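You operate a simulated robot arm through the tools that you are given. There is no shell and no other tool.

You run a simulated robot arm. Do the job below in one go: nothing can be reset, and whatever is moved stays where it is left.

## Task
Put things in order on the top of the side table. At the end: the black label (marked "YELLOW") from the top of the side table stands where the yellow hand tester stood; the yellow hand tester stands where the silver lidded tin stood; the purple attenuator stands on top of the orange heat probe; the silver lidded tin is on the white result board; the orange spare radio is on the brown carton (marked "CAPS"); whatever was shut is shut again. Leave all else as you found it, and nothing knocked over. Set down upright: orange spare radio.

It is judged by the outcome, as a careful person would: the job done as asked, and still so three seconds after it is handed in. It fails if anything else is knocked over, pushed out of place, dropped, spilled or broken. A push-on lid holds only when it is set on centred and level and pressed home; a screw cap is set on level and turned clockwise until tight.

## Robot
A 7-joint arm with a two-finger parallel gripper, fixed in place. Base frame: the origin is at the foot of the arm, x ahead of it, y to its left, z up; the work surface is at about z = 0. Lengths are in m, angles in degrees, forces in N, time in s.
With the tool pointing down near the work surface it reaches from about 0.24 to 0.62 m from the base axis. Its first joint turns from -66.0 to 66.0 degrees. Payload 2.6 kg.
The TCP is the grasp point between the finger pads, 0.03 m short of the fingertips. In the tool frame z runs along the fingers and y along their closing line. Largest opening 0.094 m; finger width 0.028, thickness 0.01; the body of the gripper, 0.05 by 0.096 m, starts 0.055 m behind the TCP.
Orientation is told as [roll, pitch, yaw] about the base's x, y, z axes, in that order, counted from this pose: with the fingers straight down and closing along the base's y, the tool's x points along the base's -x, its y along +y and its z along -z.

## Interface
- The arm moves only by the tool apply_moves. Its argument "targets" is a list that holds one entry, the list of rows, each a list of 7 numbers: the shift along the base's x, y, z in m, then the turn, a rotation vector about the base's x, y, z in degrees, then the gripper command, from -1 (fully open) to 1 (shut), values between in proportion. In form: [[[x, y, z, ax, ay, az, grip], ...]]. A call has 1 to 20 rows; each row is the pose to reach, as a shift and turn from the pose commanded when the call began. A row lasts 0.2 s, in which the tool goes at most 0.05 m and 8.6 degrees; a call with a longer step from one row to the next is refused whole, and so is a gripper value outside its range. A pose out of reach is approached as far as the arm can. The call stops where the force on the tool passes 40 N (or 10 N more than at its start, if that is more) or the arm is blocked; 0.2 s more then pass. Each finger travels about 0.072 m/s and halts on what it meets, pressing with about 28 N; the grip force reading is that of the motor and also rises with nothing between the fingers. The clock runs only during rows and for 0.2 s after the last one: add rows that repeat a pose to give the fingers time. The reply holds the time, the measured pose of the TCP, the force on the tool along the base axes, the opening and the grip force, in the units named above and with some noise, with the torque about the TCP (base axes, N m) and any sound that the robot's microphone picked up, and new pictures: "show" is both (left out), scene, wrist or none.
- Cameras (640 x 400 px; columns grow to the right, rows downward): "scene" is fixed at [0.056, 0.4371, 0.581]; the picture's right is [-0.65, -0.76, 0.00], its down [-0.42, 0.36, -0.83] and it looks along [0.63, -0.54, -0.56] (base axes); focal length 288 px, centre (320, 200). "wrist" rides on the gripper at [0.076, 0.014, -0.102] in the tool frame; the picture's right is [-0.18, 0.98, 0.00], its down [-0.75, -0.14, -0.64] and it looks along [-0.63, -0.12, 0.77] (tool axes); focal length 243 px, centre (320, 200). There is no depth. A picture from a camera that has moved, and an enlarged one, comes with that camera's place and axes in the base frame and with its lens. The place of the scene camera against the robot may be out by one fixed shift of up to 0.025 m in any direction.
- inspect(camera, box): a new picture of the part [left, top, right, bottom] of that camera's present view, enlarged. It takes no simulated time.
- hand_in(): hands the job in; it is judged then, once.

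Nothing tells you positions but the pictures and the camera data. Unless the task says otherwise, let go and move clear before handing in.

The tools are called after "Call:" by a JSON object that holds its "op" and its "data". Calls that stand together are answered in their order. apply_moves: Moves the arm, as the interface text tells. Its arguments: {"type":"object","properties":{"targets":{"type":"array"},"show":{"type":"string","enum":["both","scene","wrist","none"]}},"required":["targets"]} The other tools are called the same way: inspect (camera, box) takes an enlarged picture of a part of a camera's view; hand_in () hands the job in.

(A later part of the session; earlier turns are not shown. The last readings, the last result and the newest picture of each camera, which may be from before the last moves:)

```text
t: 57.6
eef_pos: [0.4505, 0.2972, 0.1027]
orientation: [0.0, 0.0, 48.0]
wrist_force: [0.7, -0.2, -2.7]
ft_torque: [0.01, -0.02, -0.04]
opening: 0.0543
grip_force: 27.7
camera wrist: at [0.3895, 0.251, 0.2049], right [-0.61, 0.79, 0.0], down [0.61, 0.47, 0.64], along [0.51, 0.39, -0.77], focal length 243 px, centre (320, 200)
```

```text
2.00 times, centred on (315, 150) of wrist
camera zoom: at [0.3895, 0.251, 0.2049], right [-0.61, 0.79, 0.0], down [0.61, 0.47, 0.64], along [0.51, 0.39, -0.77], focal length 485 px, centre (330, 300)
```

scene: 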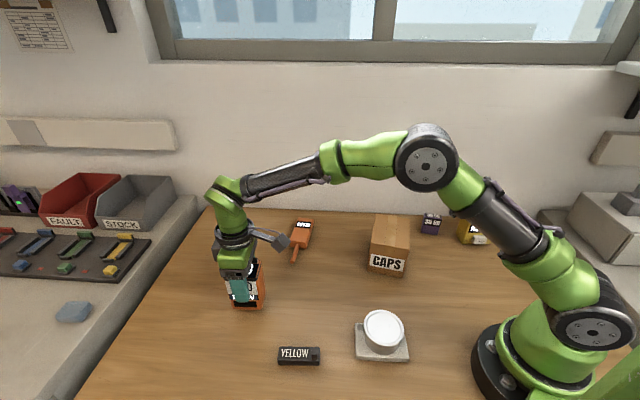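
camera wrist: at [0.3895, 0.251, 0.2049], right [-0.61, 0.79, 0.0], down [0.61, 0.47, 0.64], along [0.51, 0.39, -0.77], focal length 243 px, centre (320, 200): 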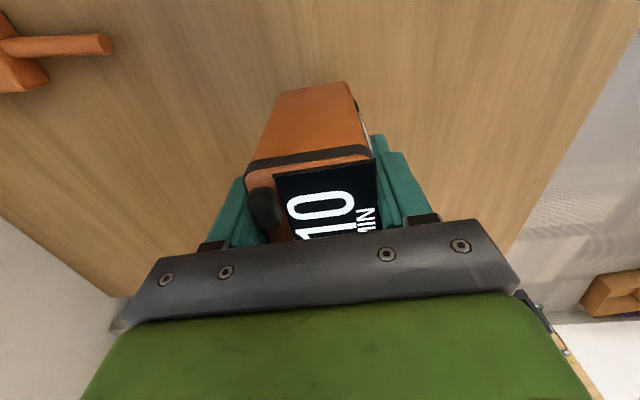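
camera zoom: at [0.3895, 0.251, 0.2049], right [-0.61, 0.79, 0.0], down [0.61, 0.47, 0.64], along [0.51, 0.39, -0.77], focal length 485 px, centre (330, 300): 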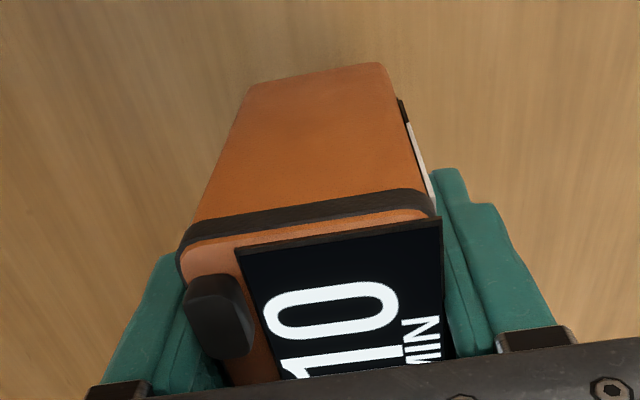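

The radio is held firmly and hangs upright. I'll carry it high over to above the carton, turning 12° to line up with it.

Call:
{"op": "apply_moves", "data": {"targets": [[[0, 0, 0.03, 0, 0, 0, 1], [0, 0, 0.07, 0, 0, 0, 1], [0, 0, 0.11, 0, 0, 0, 1], [-0.005, -0.02, 0.145, 0, 0, 0, 1], [-0.013, -0.055, 0.158, 0, 0, -1.5, 1], [-0.024, -0.098, 0.158, 0, 0, -3, 1], [-0.035, -0.14, 0.158, 0, 0, -4.5, 1], [-0.046, -0.183, 0.158, 0, 0, -6, 1], [-0.058, -0.225, 0.158, 0, 0, -7.5, 1], [-0.07, -0.268, 0.158, 0, 0, -9, 1], [-0.082, -0.308, 0.158, 0, 0, -10.5, 1], [-0.092, -0.343, 0.158, 0, 0, -12, 1], [-0.0973, -0.3604, 0.158, 0, 0, -12, 1], [-0.0973, -0.3604, 0.158, 0, 0, -12, 1], [-0.0973, -0.3604, 0.158, 0, 0, -12, 1]]], "show": "both"}}

Call:
{"op": "inspect", "data": {"camera": "scene", "box": [330, 150, 450, 290]}}

```text
t: 60.8
eef_pos: [0.3535, -0.0605, 0.2578]
orientation: [0.0, 0.0, 36.0]
wrist_force: [-0.2, -0.7, -3.0]
ft_torque: [-0.03, 0.01, 0.01]
opening: 0.0541
grip_force: 27.8
camera wrist: at [0.2833, -0.0945, 0.3605], right [-0.43, 0.9, 0.0], down [0.69, 0.33, 0.64], along [0.58, 0.28, -0.77], focal length 243 px, centre (320, 200)
```

scene: 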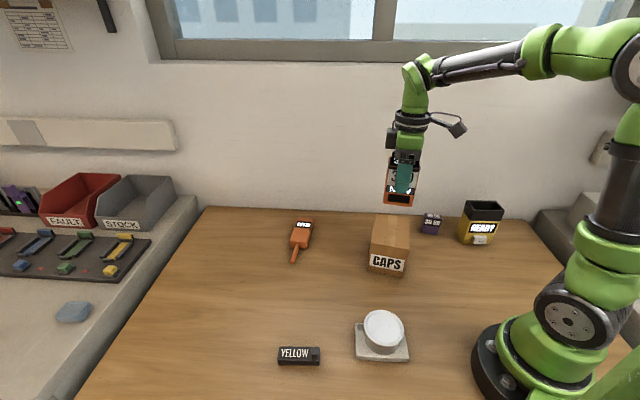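
wrist: 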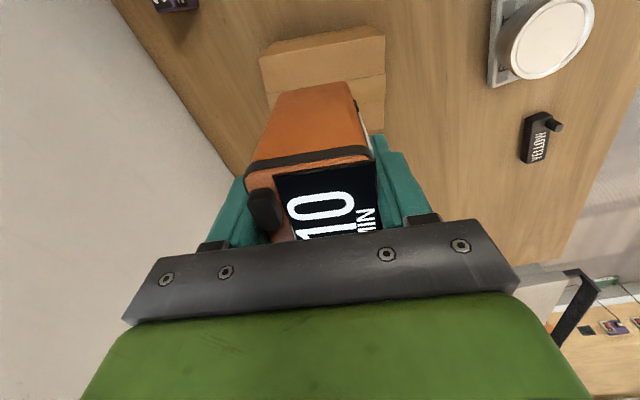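

```text
2.86 times, centred on (390, 220) of scene
camera zoom: at [0.056, 0.4371, 0.581], right [-0.65, -0.76, 0.0], down [-0.42, 0.36, -0.83], along [0.63, -0.54, -0.56], focal length 824 px, centre (120, 143)
```

zoom: 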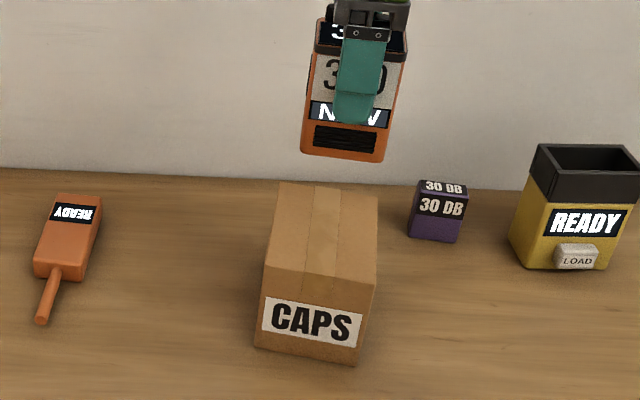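

Call:
{"op": "inspect", "data": {"camera": "wrist", "box": [220, 10, 420, 160]}}

```text
2.67 times, centred on (320, 85) of wrist
camera zoom: at [0.2833, -0.0945, 0.3605], right [-0.43, 0.9, 0.0], down [0.69, 0.33, 0.64], along [0.58, 0.28, -0.77], focal length 647 px, centre (320, 507)
```

zoom: 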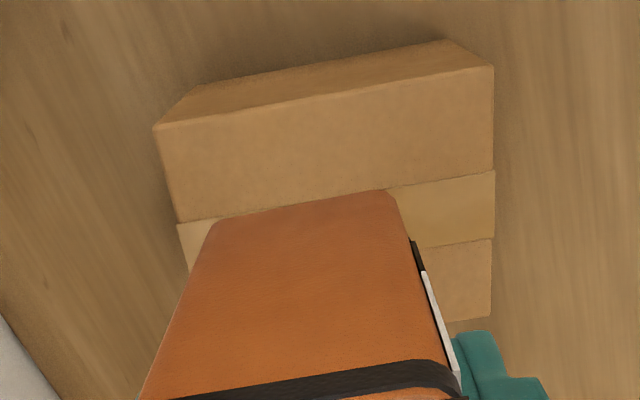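

The carton's centre is a few millimetres toward +y from the radio. I'll correct by 6 mm and lower to about 1 cm above the carton.

Call:
{"op": "apply_moves", "data": {"targets": [[[0, 0.003, -0.02, 0, 0, 0, 1], [0, 0.006, -0.045, 0, 0, 0, 1], [0, 0.006, -0.065, 0, 0, 0, 1], [0, 0.006, -0.077, 0, 0, 0, 1], [0, 0.006, -0.08, 0, 0, 0, 1], [0, 0.006, -0.08, 0, 0, 0, 1]]], "show": "both"}}

Call:
{"op": "inspect", "data": {"camera": "scene", "box": [340, 170, 440, 290]}}

Call:
{"op": "inspect", "data": {"camera": "wrist", "box": [220, 30, 420, 180]}}

```text
t: 62.2
eef_pos: [0.355, -0.0558, 0.1799]
orientation: [0.0, 0.0, 36.0]
wrist_force: [-0.1, 0.5, -2.3]
ft_torque: [-0.01, 0.0, 0.01]
opening: 0.0541
grip_force: 28.1
camera wrist: at [0.2845, -0.0881, 0.2815], right [-0.43, 0.9, 0.0], down [0.69, 0.33, 0.64], along [0.58, 0.28, -0.77], focal length 243 px, centre (320, 200)
```

scene: 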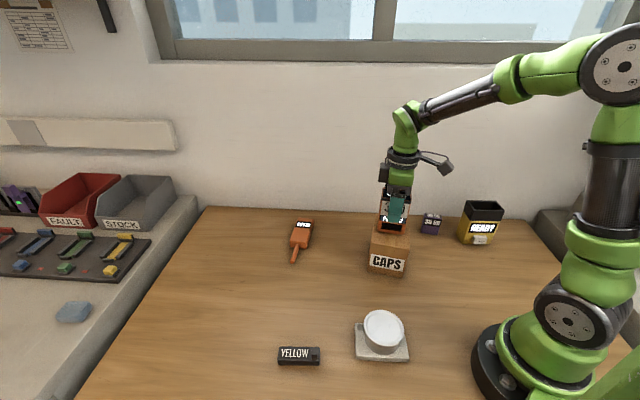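
wrist: 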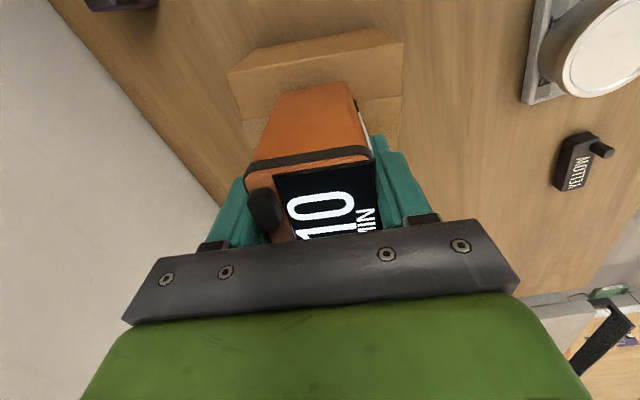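

```text
3.33 times, centred on (390, 230) of scene
camera zoom: at [0.056, 0.4371, 0.581], right [-0.65, -0.76, 0.0], down [-0.42, 0.36, -0.83], along [0.63, -0.54, -0.56], focal length 961 px, centre (87, 100)
```

zoom: 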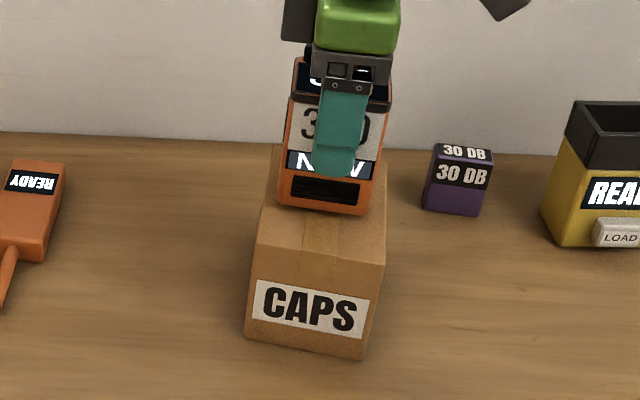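

```text
2.67 times, centred on (320, 105) of wrist
camera zoom: at [0.2845, -0.0881, 0.2815], right [-0.43, 0.9, 0.0], down [0.69, 0.33, 0.64], along [0.58, 0.28, -0.77], focal length 647 px, centre (320, 453)
```

zoom: 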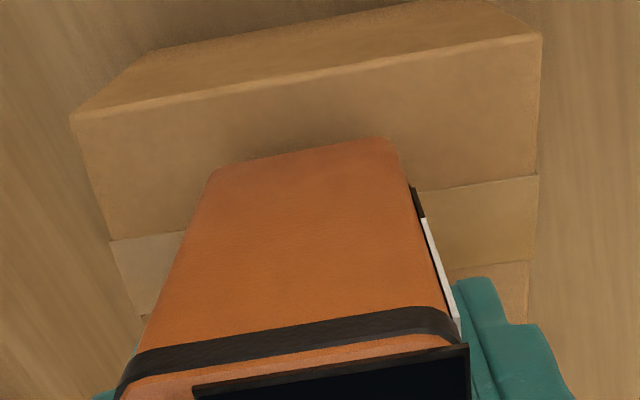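

Nicely centred. Fine descent.

Call:
{"op": "apply_moves", "data": {"targets": [[[0, 0, -0.002, 0, 0, 0, 1], [0, 0, -0.004, 0, 0, 0, 1], [0, 0, -0.005, 0, 0, 0, 1], [0, 0, -0.005, 0, 0, 0, 1]]], "show": "none"}}

Call:
{"op": "inspect", "data": {"camera": "scene", "box": [360, 190, 420, 250]}}

```text
t: 63.2
eef_pos: [0.3545, -0.0557, 0.1749]
orientation: [0.1, 0.0, 36.0]
wrist_force: [-0.4, 0.2, -2.9]
ft_torque: [0.0, -0.01, 0.01]
opening: 0.0543
grip_force: 27.5
```

```text
6.67 times, centred on (390, 220) of scene
camera zoom: at [0.056, 0.4371, 0.581], right [-0.65, -0.76, 0.0], down [-0.42, 0.36, -0.83], along [0.63, -0.54, -0.56], focal length 1922 px, centre (-147, 67)
```

zoom: 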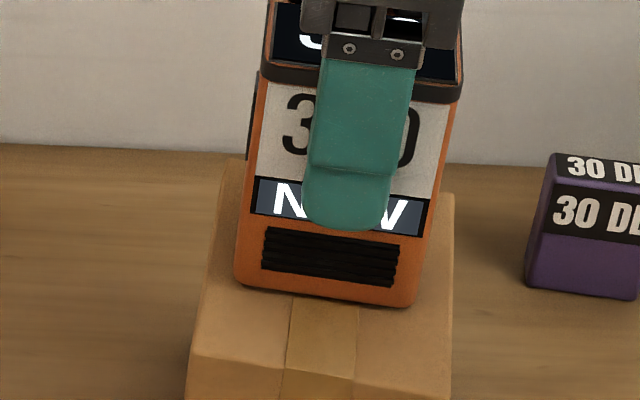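

Call:
{"op": "apply_moves", "data": {"targets": [[[0, 0, -0.001, 0, 0, 0, 1], [0, 0, -0.002, 0, 0, 0, 1], [0, 0, -0.003, 0, 0, 0, 1], [0, 0, -0.003, 0, 0, 0, 1]]], "show": "none"}}

```text
t: 64.2
eef_pos: [0.3548, -0.0561, 0.1713]
orientation: [0.0, -0.1, 36.0]
wrist_force: [-0.3, 0.5, -2.5]
ft_torque: [-0.01, 0.01, -0.01]
opening: 0.0541
grip_force: 27.8
```

Call:
{"op": "apply_moves", "data": {"targets": [[[0, 0, -0.001, 0, 0, 0, 1], [0, 0, -0.002, 0, 0, 0, 1], [0, 0, -0.002, 0, 0, 0, 1]]], "show": "none"}}

```text
t: 65.0
eef_pos: [0.3562, -0.0553, 0.1705]
orientation: [-0.2, -0.1, 35.9]
wrist_force: [-4.1, -0.3, 19.9]
ft_torque: [0.22, -0.01, -0.09]
opening: 0.0544
grip_force: 28.2
```

Contact with the carton. Ease off slightly, then release.

Call:
{"op": "apply_moves", "data": {"targets": [[[0, 0, 0.0006, 0, 0, 0, 1], [0, 0, 0.001, 0, 0, 0, 1]]], "show": "none"}}

```text
t: 65.6
eef_pos: [0.3545, -0.0554, 0.1703]
orientation: [-0.1, -0.1, 36.0]
wrist_force: [5.6, -0.3, 9.3]
ft_torque: [0.31, -0.62, -0.11]
opening: 0.0544
grip_force: 28.3
```

Call:
{"op": "apply_moves", "data": {"targets": [[[0, 0, 0.0004, 0, 0, 0, 1], [0, 0, 0.0004, 0, 0, 0, 1]]], "show": "none"}}

```text
t: 66.2
eef_pos: [0.3548, -0.0559, 0.17]
orientation: [0.0, -0.1, 36.0]
wrist_force: [2.3, 1.1, 5.3]
ft_torque: [0.15, -0.47, -0.01]
opening: 0.0541
grip_force: 28.0
```

Call:
{"op": "apply_moves", "data": {"targets": [[[0, 0, 0.0002, 0, 0, 0, 0.1], [0, 0, 0.0002, 0, 0, 0, -0.15], [0, 0, 0.0002, 0, 0, 0, -0.3], [0, 0, 0.0002, 0, 0, 0, -0.6], [0, 0, 0.0002, 0, 0, 0, -1], [0, 0, 0.0002, 0, 0, 0, -1], [0, 0, 0.0002, 0, 0, 0, -1]]], "show": "both"}}

Call:
{"op": "inspect", "data": {"camera": "scene", "box": [340, 170, 440, 290]}}

```text
t: 67.8
eef_pos: [0.3541, -0.0554, 0.1715]
orientation: [0.0, -0.1, 35.9]
wrist_force: [0.0, -0.3, -1.0]
ft_torque: [0.02, -0.03, 0.01]
opening: 0.0942
grip_force: 0.1
camera wrist: at [0.2844, -0.0887, 0.2731], right [-0.43, 0.9, 0.0], down [0.69, 0.33, 0.64], along [0.58, 0.28, -0.77], focal length 243 px, centre (320, 200)
```

scene: 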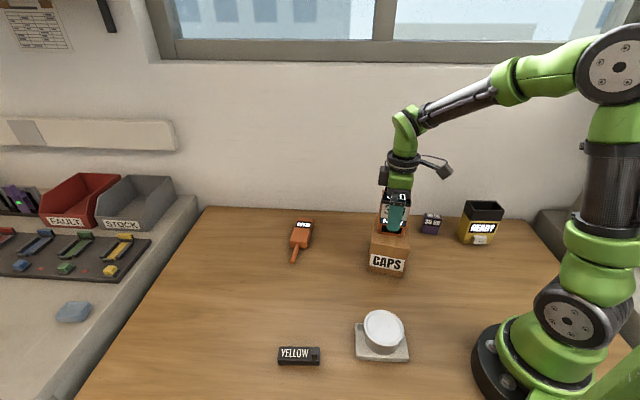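
wrist: 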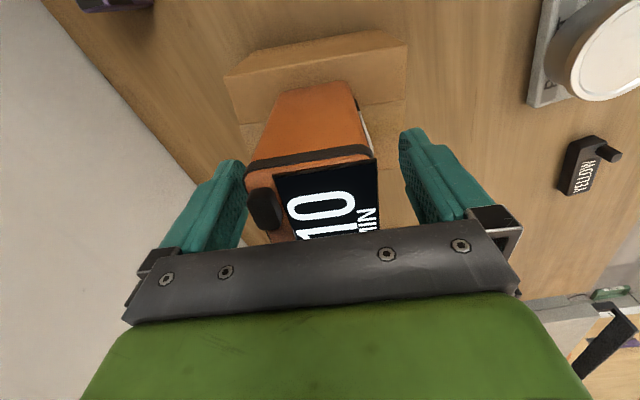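

```text
3.33 times, centred on (390, 230) of scene
camera zoom: at [0.056, 0.4371, 0.581], right [-0.65, -0.76, 0.0], down [-0.42, 0.36, -0.83], along [0.63, -0.54, -0.56], focal length 961 px, centre (87, 100)
```

zoom: 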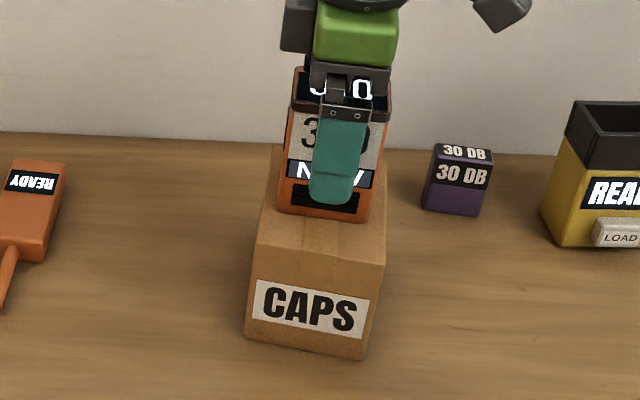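

The radio stands free on the carton. I'll rise straight up and move to look at the heat probe from above before fetching the attenuator.

Call:
{"op": "apply_moves", "data": {"targets": [[[0, 0, 0.02, 0, 0, 0, -1], [0, 0, 0.055, 0, 0, 0, -1], [0, 0, 0.095, 0, 0, 0, -1], [0, 0, 0.13, 0, 0, 0, -1], [0.03, 0.015, 0.13, 0, 0, 0, -1], [0.07, 0.035, 0.13, 0, 0, 0, -1], [0.11, 0.055, 0.125, 0, 0, 0, -1], [0.145, 0.075, 0.12, 0, 0, 0, -1], [0.145, 0.075, 0.12, 0, 0, 0, -1], [0.145, 0.075, 0.12, 0, 0, 0, -1]]], "show": "both"}}

Call:
{"op": "inspect", "data": {"camera": "wrist", "box": [270, 80, 390, 180]}}

Call:
{"op": "inspect", "data": {"camera": "scene", "box": [340, 170, 440, 290]}}

Call:
{"op": "inspect", "data": {"camera": "scene", "box": [270, 205, 340, 275]}}

```text
t: 70.0
eef_pos: [0.4994, 0.0206, 0.2884]
orientation: [-0.1, -0.1, 36.0]
wrist_force: [-0.7, 0.2, 0.0]
ft_torque: [0.0, -0.01, -0.01]
opening: 0.0939
grip_force: 0.1
camera wrist: at [0.4296, -0.0124, 0.391], right [-0.43, 0.9, 0.0], down [0.69, 0.33, 0.64], along [0.58, 0.27, -0.77], focal length 243 px, centre (320, 200)
```

scene: 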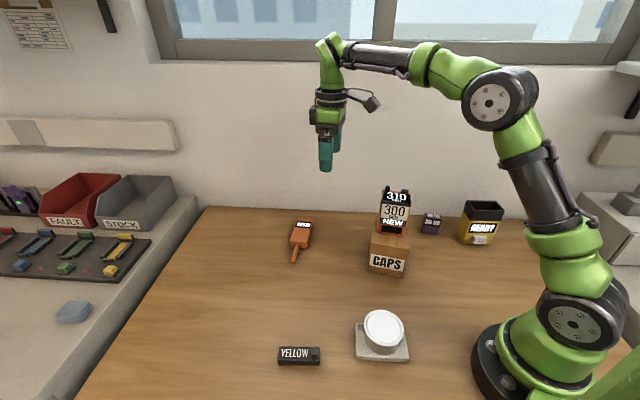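
wrist: 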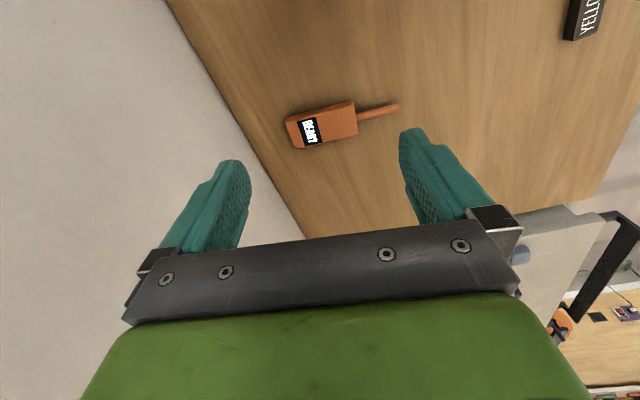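

```text
4.00 times, centred on (330, 130) of wrist
camera zoom: at [0.4296, -0.0124, 0.391], right [-0.43, 0.9, 0.0], down [0.69, 0.33, 0.64], along [0.58, 0.27, -0.77], focal length 970 px, centre (280, 480)
```

zoom: 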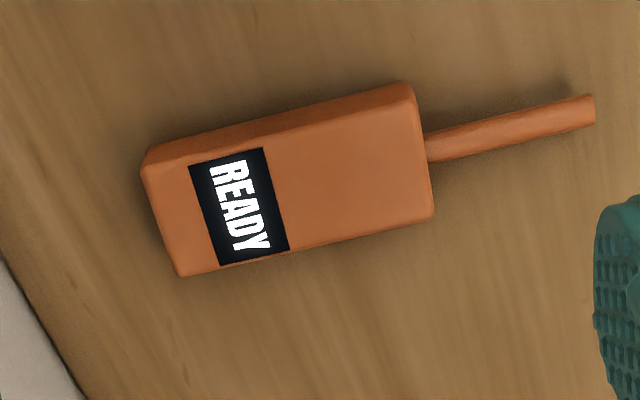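

```text
3.33 times, centred on (390, 230) of scene
camera zoom: at [0.056, 0.4371, 0.581], right [-0.65, -0.76, 0.0], down [-0.42, 0.36, -0.83], along [0.63, -0.54, -0.56], focal length 961 px, centre (87, 100)
```

zoom: 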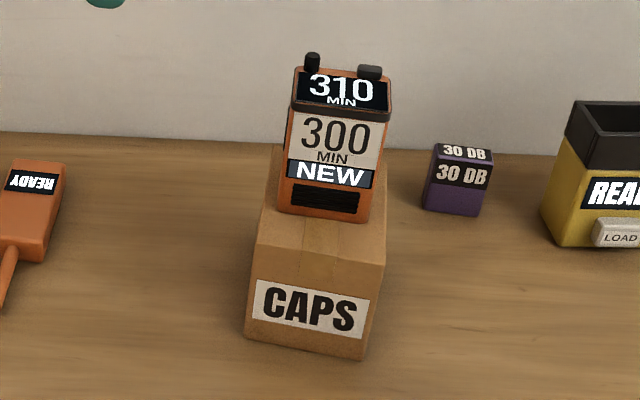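

```text
5.71 times, centred on (305, 240) of scene
camera zoom: at [0.056, 0.4371, 0.581], right [-0.65, -0.76, 0.0], down [-0.42, 0.36, -0.83], along [0.63, -0.54, -0.56], focal length 1648 px, centre (406, -29)
```

zoom: 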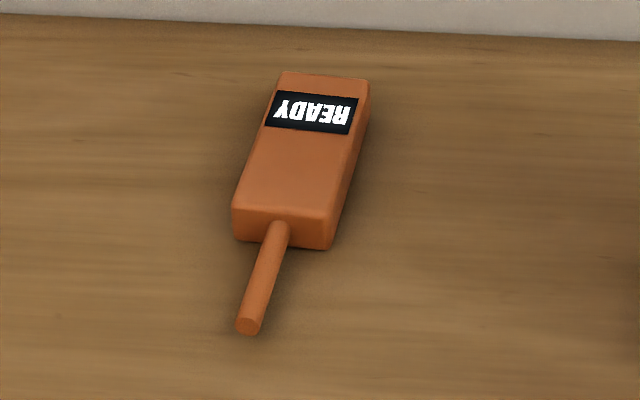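

The radio stands upright on the carton. The probe body is about 0.108 × 0.049, centred at (0.573, 0.061), top near z = 0.02, so there's room for the attenuator beside its display. I'll go to the attenuator with the gripper turned to −55°, which keeps the camera arm clear of the tester.

Call:
{"op": "apply_moves", "data": {"targets": [[[-0.012, -0.02, 0, 0, 0, -7.6, -1], [-0.027, -0.043, 0, 0, 0, -15.2, -1], [-0.042, -0.067, 0, 0, 0, -22.8, -1], [-0.057, -0.091, 0, 0, 0, -30.4, -1], [-0.072, -0.115, 0, 0, 0, -38, -1], [-0.087, -0.139, 0, 0, 0, -45.6, -1], [-0.102, -0.163, 0, 0, 0, -53.2, -1], [-0.117, -0.187, 0, 0, 0, -60.8, -1], [-0.132, -0.211, -0.01, 0, 0, -68.4, -0.8], [-0.147, -0.235, -0.03, 0, 0, -76, -0.6], [-0.158, -0.252, -0.06, 0, 0, -83.6, -0.49], [-0.162, -0.2582, -0.09, 0, 0, -90.7, -0.49], [-0.162, -0.2582, -0.09, 0, 0, -90.7, -0.49], [-0.162, -0.2582, -0.09, 0, 0, -90.7, -0.49]]], "show": "both"}}

Call:
{"op": "inspect", "data": {"camera": "wrist", "box": [220, 60, 420, 220]}}

Call:
{"op": "inspect", "data": {"camera": "scene", "box": [380, 100, 540, 260]}}

```text
t: 73.0
eef_pos: [0.3358, -0.2391, 0.2003]
orientation: [0.0, 0.0, -54.8]
wrist_force: [0.9, 0.6, 0.1]
ft_torque: [-0.02, 0.0, -0.02]
opening: 0.0702
grip_force: 0.1
camera wrist: at [0.3049, -0.1685, 0.3027], right [0.91, 0.42, 0.0], down [0.32, -0.7, 0.64], along [0.27, -0.58, -0.77], focal length 243 px, centre (320, 200)
```

scene: 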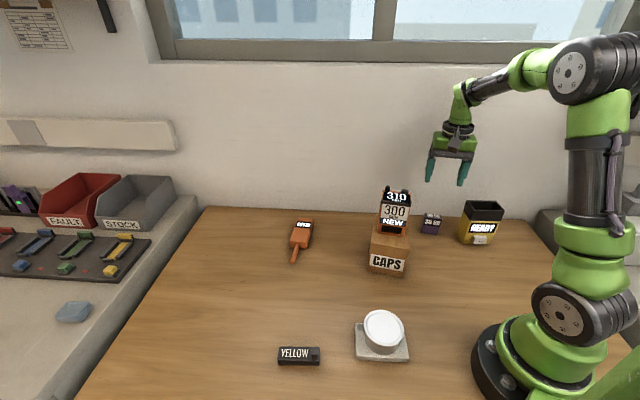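
wrist: 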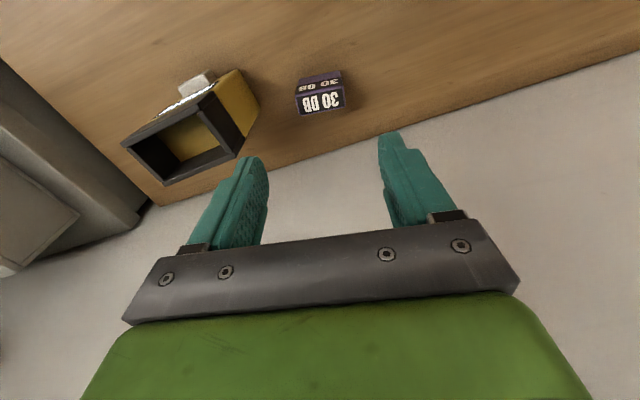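

```text
2.50 times, centred on (320, 140) of wrist
camera zoom: at [0.3049, -0.1685, 0.3027], right [0.91, 0.42, 0.0], down [0.32, -0.7, 0.64], along [0.27, -0.58, -0.77], focal length 606 px, centre (320, 350)
```

zoom: 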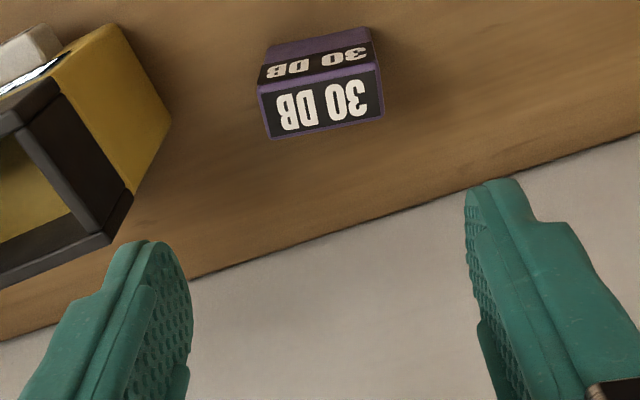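

```text
2.50 times, centred on (460, 180) of scene
camera zoom: at [0.056, 0.4371, 0.581], right [-0.65, -0.76, 0.0], down [-0.42, 0.36, -0.83], along [0.63, -0.54, -0.56], focal length 721 px, centre (-30, 250)
```

zoom: 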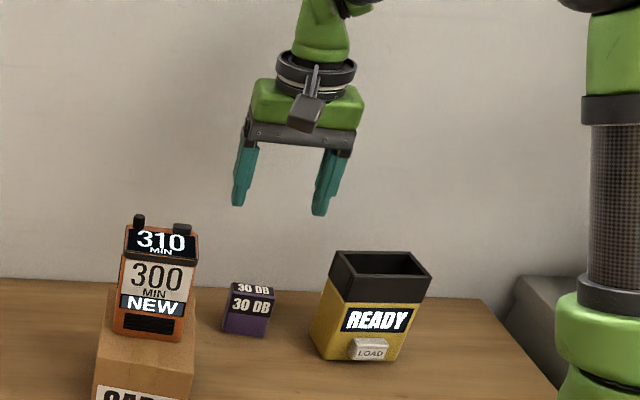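

The attenuator is centred under the gripper and well aligned. Descending around it.

Call:
{"op": "apply_moves", "data": {"targets": [[[0.0007, 0.0012, -0.03, 0, 0, 0, -0.49], [0.0007, 0.0012, -0.065, 0, 0, 0, -0.49], [0.0007, 0.0012, -0.1, 0, 0, 0, -0.49], [0.0007, 0.0012, -0.13, 0, 0, 0, -0.49], [0.0007, 0.0012, -0.147, 0, 0, 0, -0.49], [0.0007, 0.0012, -0.153, 0, 0, 0, -0.49], [0.0007, 0.0012, -0.153, 0, 0, 0, -0.49]]], "show": "both"}}

Call:
{"op": "inspect", "data": {"camera": "scene", "box": [380, 150, 500, 260]}}

Call:
{"op": "inspect", "data": {"camera": "wrist", "box": [220, 60, 420, 240]}}

```text
t: 74.6
eef_pos: [0.3382, -0.2369, 0.0481]
orientation: [0.0, 0.0, -54.7]
wrist_force: [-0.5, 0.2, -0.8]
ft_torque: [-0.01, -0.01, 0.05]
opening: 0.0701
grip_force: 0.1
camera wrist: at [0.3056, -0.1662, 0.1502], right [0.91, 0.42, 0.0], down [0.32, -0.7, 0.64], along [0.27, -0.58, -0.77], focal length 243 px, centre (320, 200)
```

scene: 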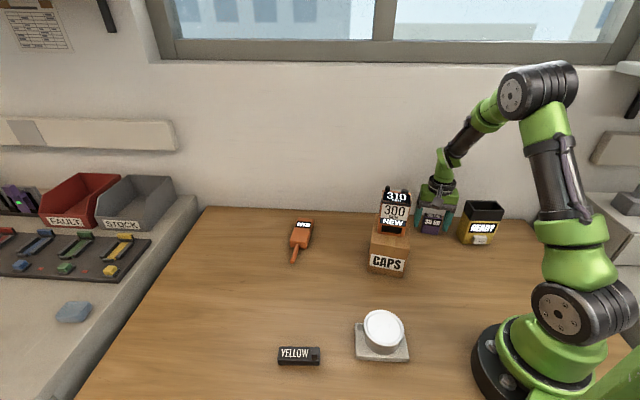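
wrist: 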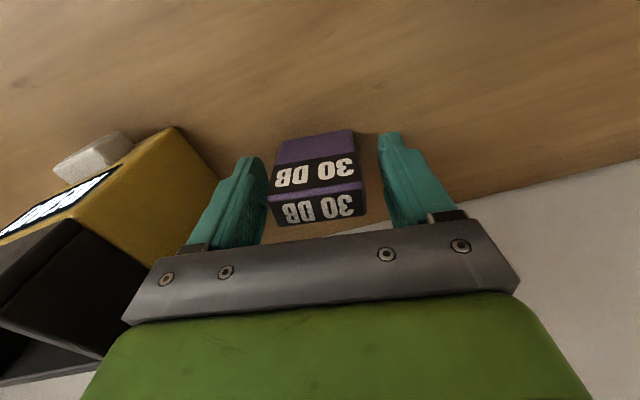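

```text
3.64 times, centred on (440, 205) of scene
camera zoom: at [0.056, 0.4371, 0.581], right [-0.65, -0.76, 0.0], down [-0.42, 0.36, -0.83], along [0.63, -0.54, -0.56], focal length 1048 px, centre (-116, 182)
```

zoom: 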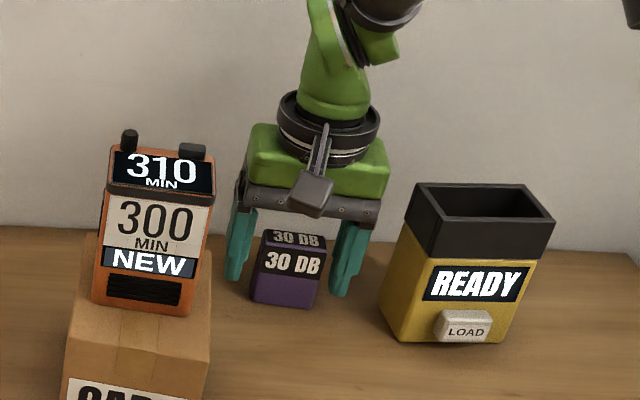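

```text
2.22 times, centred on (320, 150) of wrist
camera zoom: at [0.3056, -0.1662, 0.1502], right [0.91, 0.42, 0.0], down [0.32, -0.7, 0.64], along [0.27, -0.58, -0.77], focal length 539 px, centre (320, 311)
```

zoom: 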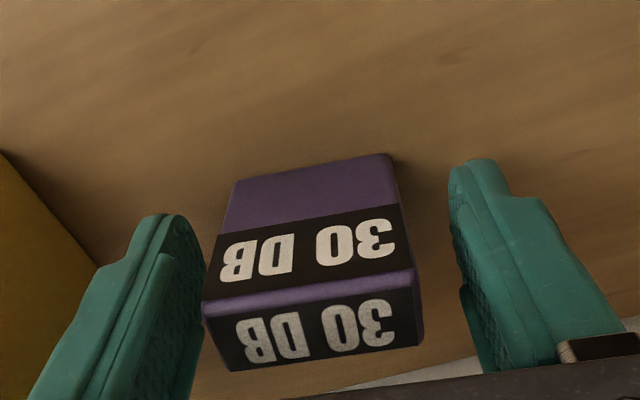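

Everything is clear. Close and test-lift.

Call:
{"op": "apply_moves", "data": {"targets": [[[0, 0, 0, 0, 0, 0, -0.2], [0, 0, 0, 0, 0, 0, 0.2], [0, 0, 0, 0, 0, 0, 0.6], [0, 0, 0, 0, 0, 0, 1], [0, 0, 0, 0, 0, 0, 1], [0, 0, 0.005, 0, 0, 0, 1], [0, 0, 0.015, 0, 0, 0, 1], [0, 0, 0.03, 0, 0, 0, 1], [0, 0, 0.03, 0, 0, 0, 1]]], "show": "both"}}

Call:
{"op": "inspect", "data": {"camera": "wrist", "box": [220, 60, 420, 240]}}

```text
t: 76.6
eef_pos: [0.3374, -0.2379, 0.0781]
orientation: [0.0, 0.0, -54.6]
wrist_force: [0.4, 0.8, -1.2]
ft_torque: [0.01, 0.03, 0.01]
opening: 0.0515
grip_force: 27.7
camera wrist: at [0.3064, -0.1667, 0.18], right [0.91, 0.42, 0.0], down [0.32, -0.7, 0.64], along [0.27, -0.58, -0.77], focal length 243 px, centre (320, 200)
```

scene: 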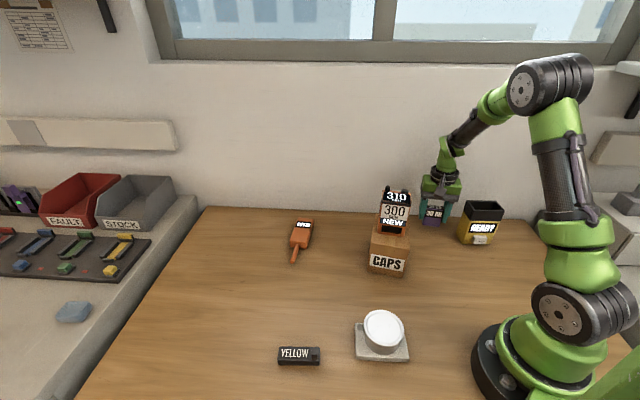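
wrist: 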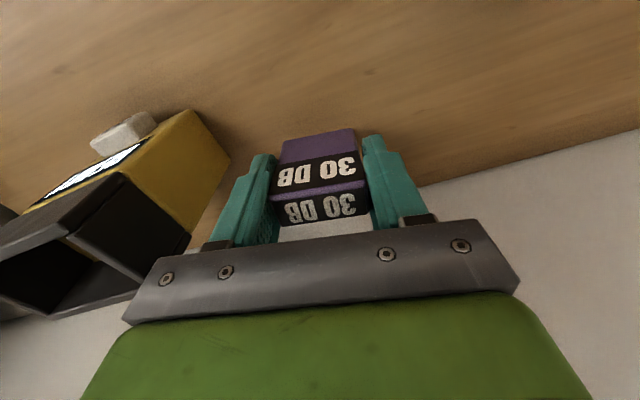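

```text
2.22 times, centred on (320, 150) of wrist
camera zoom: at [0.3064, -0.1667, 0.18], right [0.91, 0.42, 0.0], down [0.32, -0.7, 0.64], along [0.27, -0.58, -0.77], focal length 539 px, centre (320, 311)
```

zoom: 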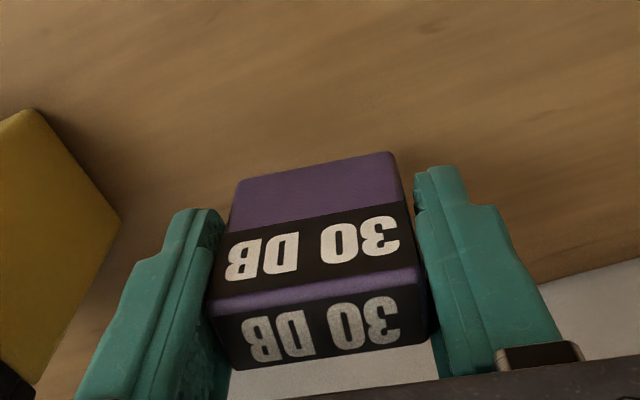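

The attenuator is held upright. I'll lift it above the radio's height and carry it to above the probe, turning it to lie along the probe's long axis.

Call:
{"op": "apply_moves", "data": {"targets": [[[0, 0, 0.03, 0, 0, 0, 1], [0, 0, 0.075, 0, 0, 0, 1], [0, 0, 0.12, 0, 0, 0, 1], [0, 0, 0.165, 0, 0, 0, 1], [0.005, 0.007, 0.205, 0, 0, 7.9, 1], [0.015, 0.021, 0.222, 0, 0, 15.9, 1], [0.038, 0.054, 0.222, 0, 0, 23.8, 1], [0.061, 0.087, 0.222, 0, 0, 31.7, 1], [0.084, 0.119, 0.222, 0, 0, 39.7, 1], [0.107, 0.151, 0.222, 0, 0, 47.6, 1], [0.13, 0.184, 0.222, 0, 0, 55.5, 1], [0.153, 0.217, 0.222, 0, 0, 63.5, 1], [0.176, 0.249, 0.222, 0, 0, 71.4, 1], [0.198, 0.28, 0.222, 0, 0, 79.3, 1], [0.215, 0.304, 0.222, 0, 0, 87.3, 1], [0.2213, 0.3133, 0.222, 0, 0, 95.2, 1], [0.2213, 0.3133, 0.222, 0, 0, 95.2, 1], [0.2213, 0.3133, 0.222, 0, 0, 95.2, 1]]], "show": "both"}}

Call:
{"op": "inspect", "data": {"camera": "wrist", "box": [220, 60, 420, 220]}}

```text
t: 80.4
eef_pos: [0.5472, 0.0815, 0.3026]
orientation: [0.0, 0.0, 40.5]
wrist_force: [0.0, 0.6, -0.8]
ft_torque: [-0.01, 0.0, 0.02]
opening: 0.0514
grip_force: 27.7
out of reach, approached as far as the arm can: row 15, 16, 17, 18
camera wrist: at [0.4794, 0.0429, 0.4046], right [-0.5, 0.87, 0.0], down [0.66, 0.38, 0.64], along [0.56, 0.32, -0.77], focal length 243 px, centre (320, 200)
```

scene: 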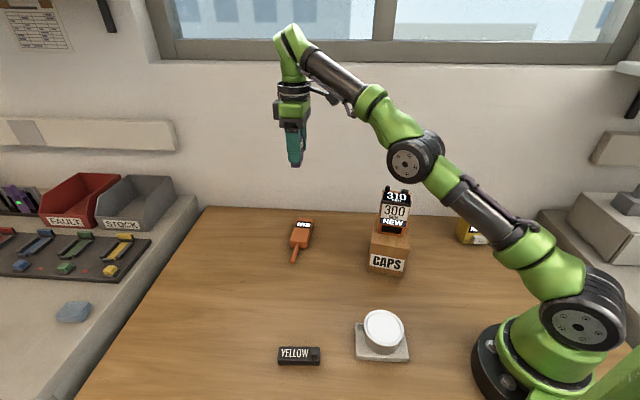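
wrist: 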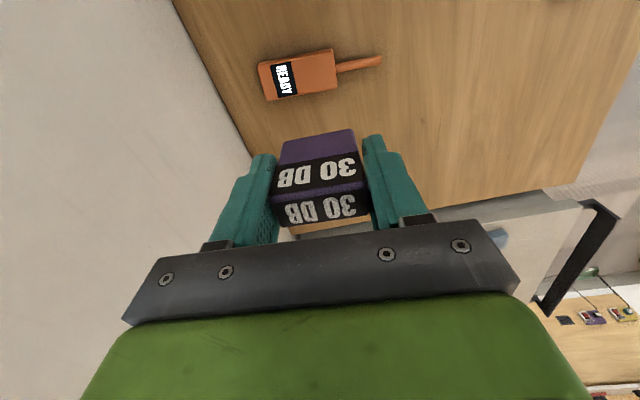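

```text
2.50 times, centred on (320, 140) of wrist
camera zoom: at [0.4794, 0.0429, 0.4046], right [-0.5, 0.87, 0.0], down [0.66, 0.38, 0.64], along [0.56, 0.32, -0.77], focal length 606 px, centre (320, 350)
```

zoom: 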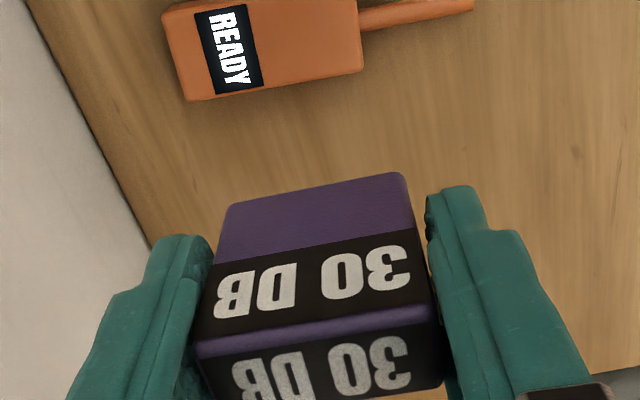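

The arm can't quite reach that far out while this high, so it stopped about 1 cm short. I'll lower it to where it has reach and see where it ends up.

Call:
{"op": "apply_moves", "data": {"targets": [[[0, 0, -0.03, 0, 0, 0, 1], [0, 0, -0.06, 0, 0, 0, 1], [0, 0, -0.09, 0, 0, 0, 1], [0, 0, -0.12, 0, 0, 0, 1], [0, 0, -0.12, 0, 0, 0, 1], [0, 0, -0.12, 0, 0, 0, 1]]], "show": "wrist"}}

Call:
{"op": "inspect", "data": {"camera": "wrist", "box": [220, 40, 420, 200]}}

```text
t: 81.8
eef_pos: [0.5476, 0.0808, 0.1792]
orientation: [0.0, 0.0, 40.5]
wrist_force: [0.4, 0.0, -1.1]
ft_torque: [-0.04, -0.04, 0.01]
opening: 0.0514
grip_force: 27.8
camera wrist: at [0.4803, 0.0417, 0.2816], right [-0.5, 0.87, 0.0], down [0.66, 0.38, 0.64], along [0.56, 0.32, -0.77], focal length 243 px, centre (320, 200)
```

wrist: 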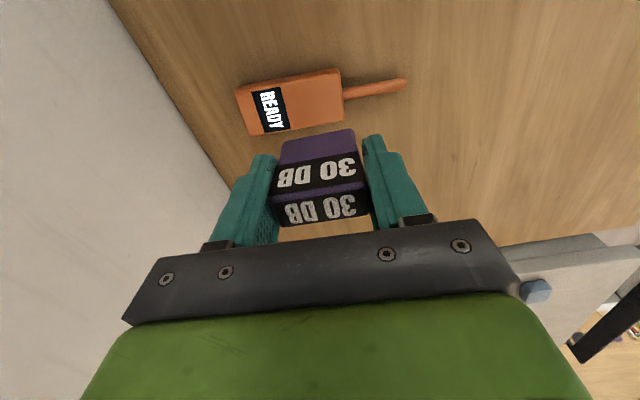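

```text
2.50 times, centred on (320, 120) of wrist
camera zoom: at [0.4803, 0.0417, 0.2816], right [-0.5, 0.87, 0.0], down [0.66, 0.38, 0.64], along [0.56, 0.32, -0.77], focal length 606 px, centre (320, 400)
```

zoom: 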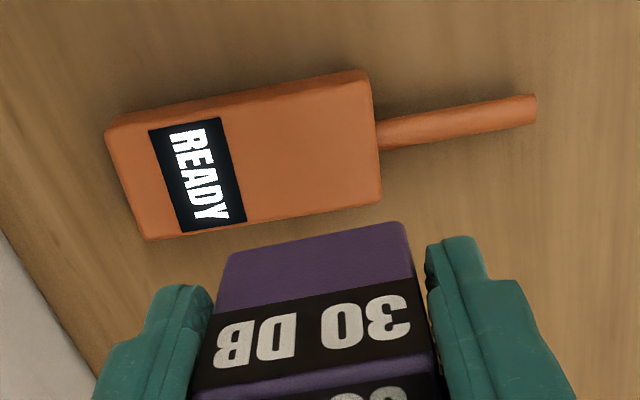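

The commanded pose now matches where the arm is. In the gripper's frame the probe is parallel to it and offset slightly, so I'll shift by about (+9.5, −4.3) mm and lower to roughly 1.5 cm above the probe's top.

Call:
{"op": "apply_moves", "data": {"targets": [[[0.005, -0.002, -0.02, 0, 0, 0, 1], [0.0095, -0.0043, -0.045, 0, 0, 0, 1], [0.0095, -0.0043, -0.07, 0, 0, 0, 1], [0.0095, -0.0043, -0.088, 0, 0, 0, 1], [0.0095, -0.0043, -0.095, 0, 0, 0, 1], [0.0095, -0.0043, -0.095, 0, 0, 0, 1], [0.0095, -0.0043, -0.095, 0, 0, 0, 1]]], "show": "both"}}

Call:
{"op": "inspect", "data": {"camera": "wrist", "box": [200, 60, 440, 240]}}

Call:
{"op": "inspect", "data": {"camera": "scene", "box": [260, 160, 350, 270]}}

```text
t: 83.4
eef_pos: [0.5589, 0.0764, 0.0842]
orientation: [0.0, 0.1, 40.5]
wrist_force: [0.1, 0.3, -1.3]
ft_torque: [-0.01, 0.01, 0.0]
opening: 0.0512
grip_force: 27.9
camera wrist: at [0.4906, 0.0384, 0.1877], right [-0.5, 0.87, 0.0], down [0.67, 0.38, 0.64], along [0.56, 0.32, -0.77], focal length 243 px, centre (320, 200)
```

scene: 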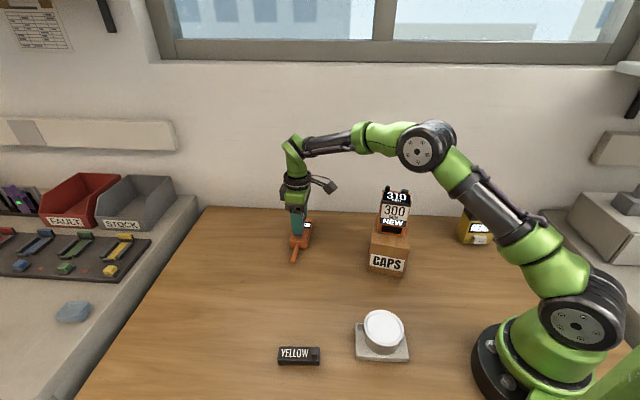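
wrist: 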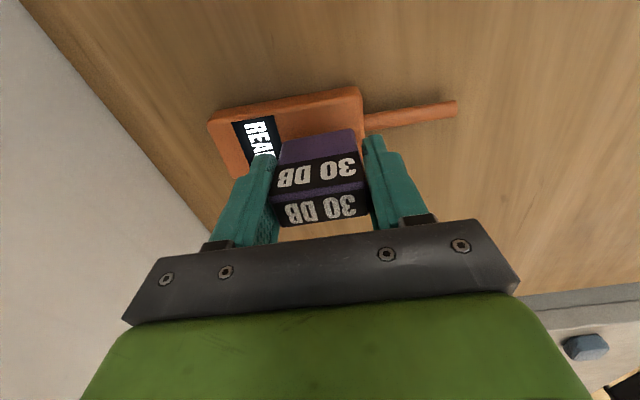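

```text
2.22 times, centred on (320, 150) of wrist
camera zoom: at [0.4906, 0.0384, 0.1877], right [-0.5, 0.87, 0.0], down [0.67, 0.38, 0.64], along [0.56, 0.32, -0.77], focal length 539 px, centre (320, 311)
```

zoom: 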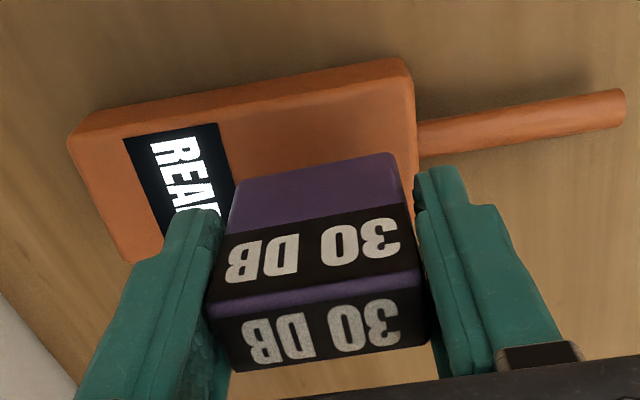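

```text
3.64 times, centred on (305, 215) of scene
camera zoom: at [0.056, 0.4371, 0.581], right [-0.65, -0.76, 0.0], down [-0.42, 0.36, -0.83], along [0.63, -0.54, -0.56], focal length 1048 px, centre (374, 146)
```

zoom: 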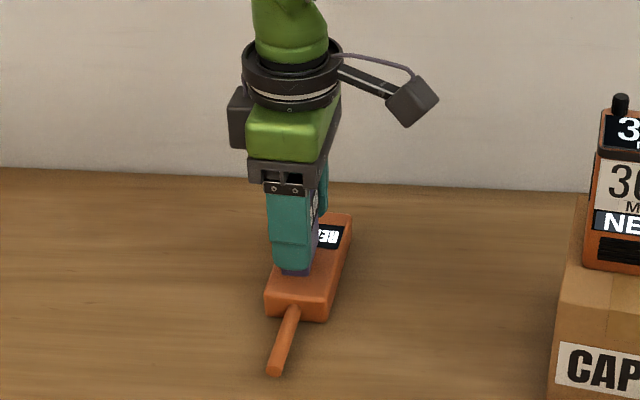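

Position is right: the attenuator is centred across the probe, between the display and the rod end. Fine descent.

Call:
{"op": "apply_moves", "data": {"targets": [[[0, 0, -0.003, 0, 0, 0, 1], [0, 0, -0.006, 0, 0, 0, 1], [0, 0, -0.009, 0, 0, 0, 1], [0, 0, -0.009, 0, 0, 0, 1]]], "show": "none"}}

Call:
{"op": "inspect", "data": {"camera": "scene", "box": [280, 200, 330, 260]}}

```text
t: 84.4
eef_pos: [0.5566, 0.0759, 0.0745]
orientation: [-0.1, -0.1, 40.5]
wrist_force: [0.6, 0.1, -0.9]
ft_torque: [-0.01, -0.01, -0.04]
opening: 0.0515
grip_force: 28.0
```

```text
6.67 times, centred on (305, 230) of scene
camera zoom: at [0.056, 0.4371, 0.581], right [-0.65, -0.76, 0.0], down [-0.42, 0.36, -0.83], along [0.63, -0.54, -0.56], focal length 1922 px, centre (420, 0)
```

zoom: 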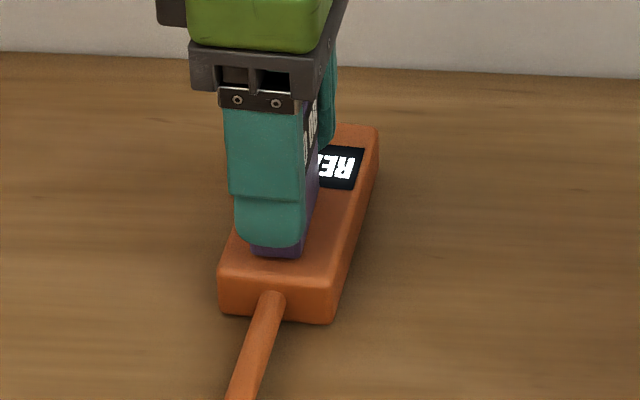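

Call:
{"op": "apply_moves", "data": {"targets": [[[0, 0, -0.001, 0, 0, 0, 1], [0, 0, -0.002, 0, 0, 0, 1], [0, 0, -0.003, 0, 0, 0, 1], [0, 0, -0.003, 0, 0, 0, 1]]], "show": "none"}}

```text
t: 85.4
eef_pos: [0.5572, 0.0762, 0.0737]
orientation: [-0.2, -0.1, 40.5]
wrist_force: [-0.8, 0.6, 8.0]
ft_torque: [0.05, 0.01, 0.01]
opening: 0.0515
grip_force: 28.2
```

Light contact (8 N), level. I'll ease off a hair and release gently.

Call:
{"op": "apply_moves", "data": {"targets": [[[0, 0, 0.0005, 0, 0, 0, 1], [0, 0, 0.0005, 0, 0, 0, 1]]], "show": "none"}}

```text
t: 86.0
eef_pos: [0.5568, 0.0763, 0.0734]
orientation: [0.0, 0.0, 40.4]
wrist_force: [2.2, 0.5, 2.8]
ft_torque: [0.02, -0.11, 0.0]
opening: 0.0517
grip_force: 28.5
```

Call:
{"op": "apply_moves", "data": {"targets": [[[0, 0, 0.0001, 0, 0, 0, 0.1], [0, 0, 0.0001, 0, 0, 0, -0.1], [0, 0, 0.0001, 0, 0, 0, -0.2], [0, 0, 0.0001, 0, 0, 0, -0.35], [0, 0, 0.0001, 0, 0, 0, -0.5], [0, 0, 0.0001, 0, 0, 0, -0.5], [0, 0, 0.0001, 0, 0, 0, -0.5]]], "show": "both"}}

Call:
{"op": "inspect", "data": {"camera": "wrist", "box": [200, 60, 440, 240]}}

Call:
{"op": "inspect", "data": {"camera": "scene", "box": [270, 190, 340, 270]}}

```text
t: 87.6
eef_pos: [0.5568, 0.0757, 0.0727]
orientation: [0.1, 0.0, 40.5]
wrist_force: [0.1, -0.5, 0.4]
ft_torque: [0.0, 0.03, 0.01]
opening: 0.0708
grip_force: 0.2
camera wrist: at [0.4893, 0.0377, 0.176], right [-0.5, 0.87, 0.0], down [0.66, 0.38, 0.64], along [0.56, 0.32, -0.77], focal length 243 px, centre (320, 200)
```

scene: 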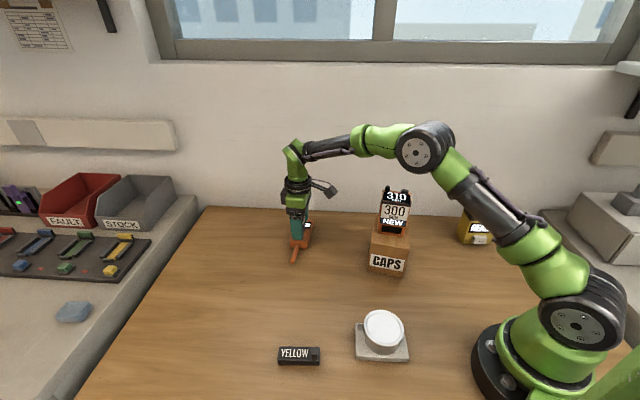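
wrist: 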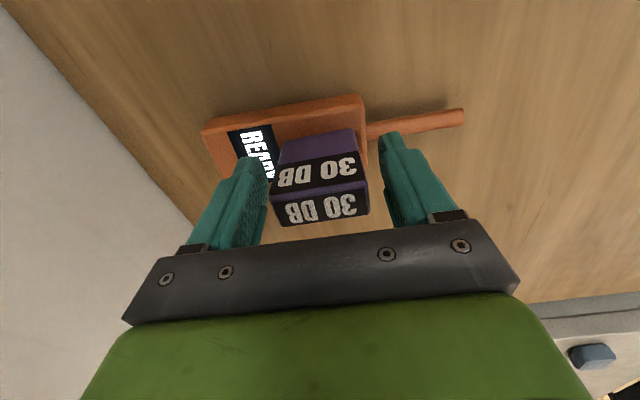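

```text
2.22 times, centred on (320, 150) of wrist
camera zoom: at [0.4893, 0.0377, 0.176], right [-0.5, 0.87, 0.0], down [0.66, 0.38, 0.64], along [0.56, 0.32, -0.77], focal length 539 px, centre (320, 311)
```

zoom: 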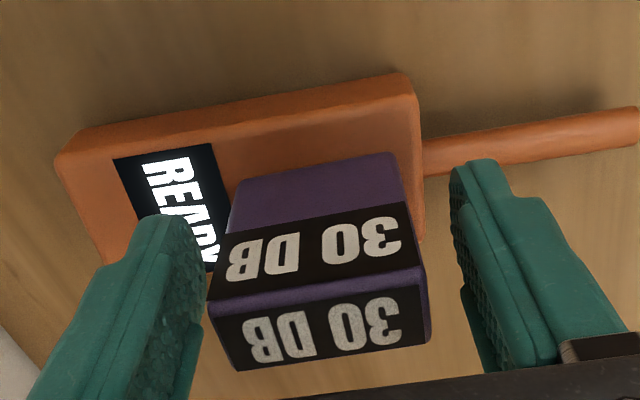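

```text
5.00 times, centred on (305, 230) of scene
camera zoom: at [0.056, 0.4371, 0.581], right [-0.65, -0.76, 0.0], down [-0.42, 0.36, -0.83], along [0.63, -0.54, -0.56], focal length 1442 px, centre (395, 50)
```

zoom: 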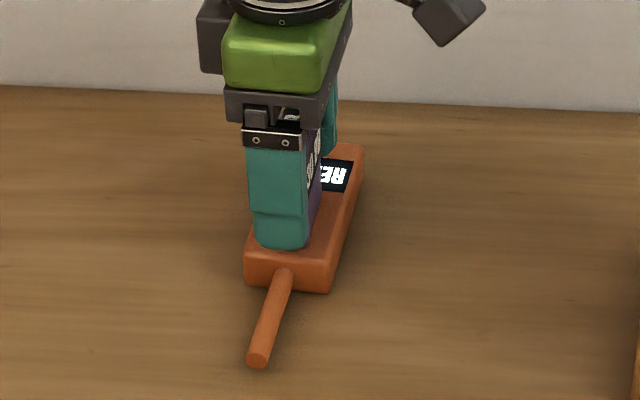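

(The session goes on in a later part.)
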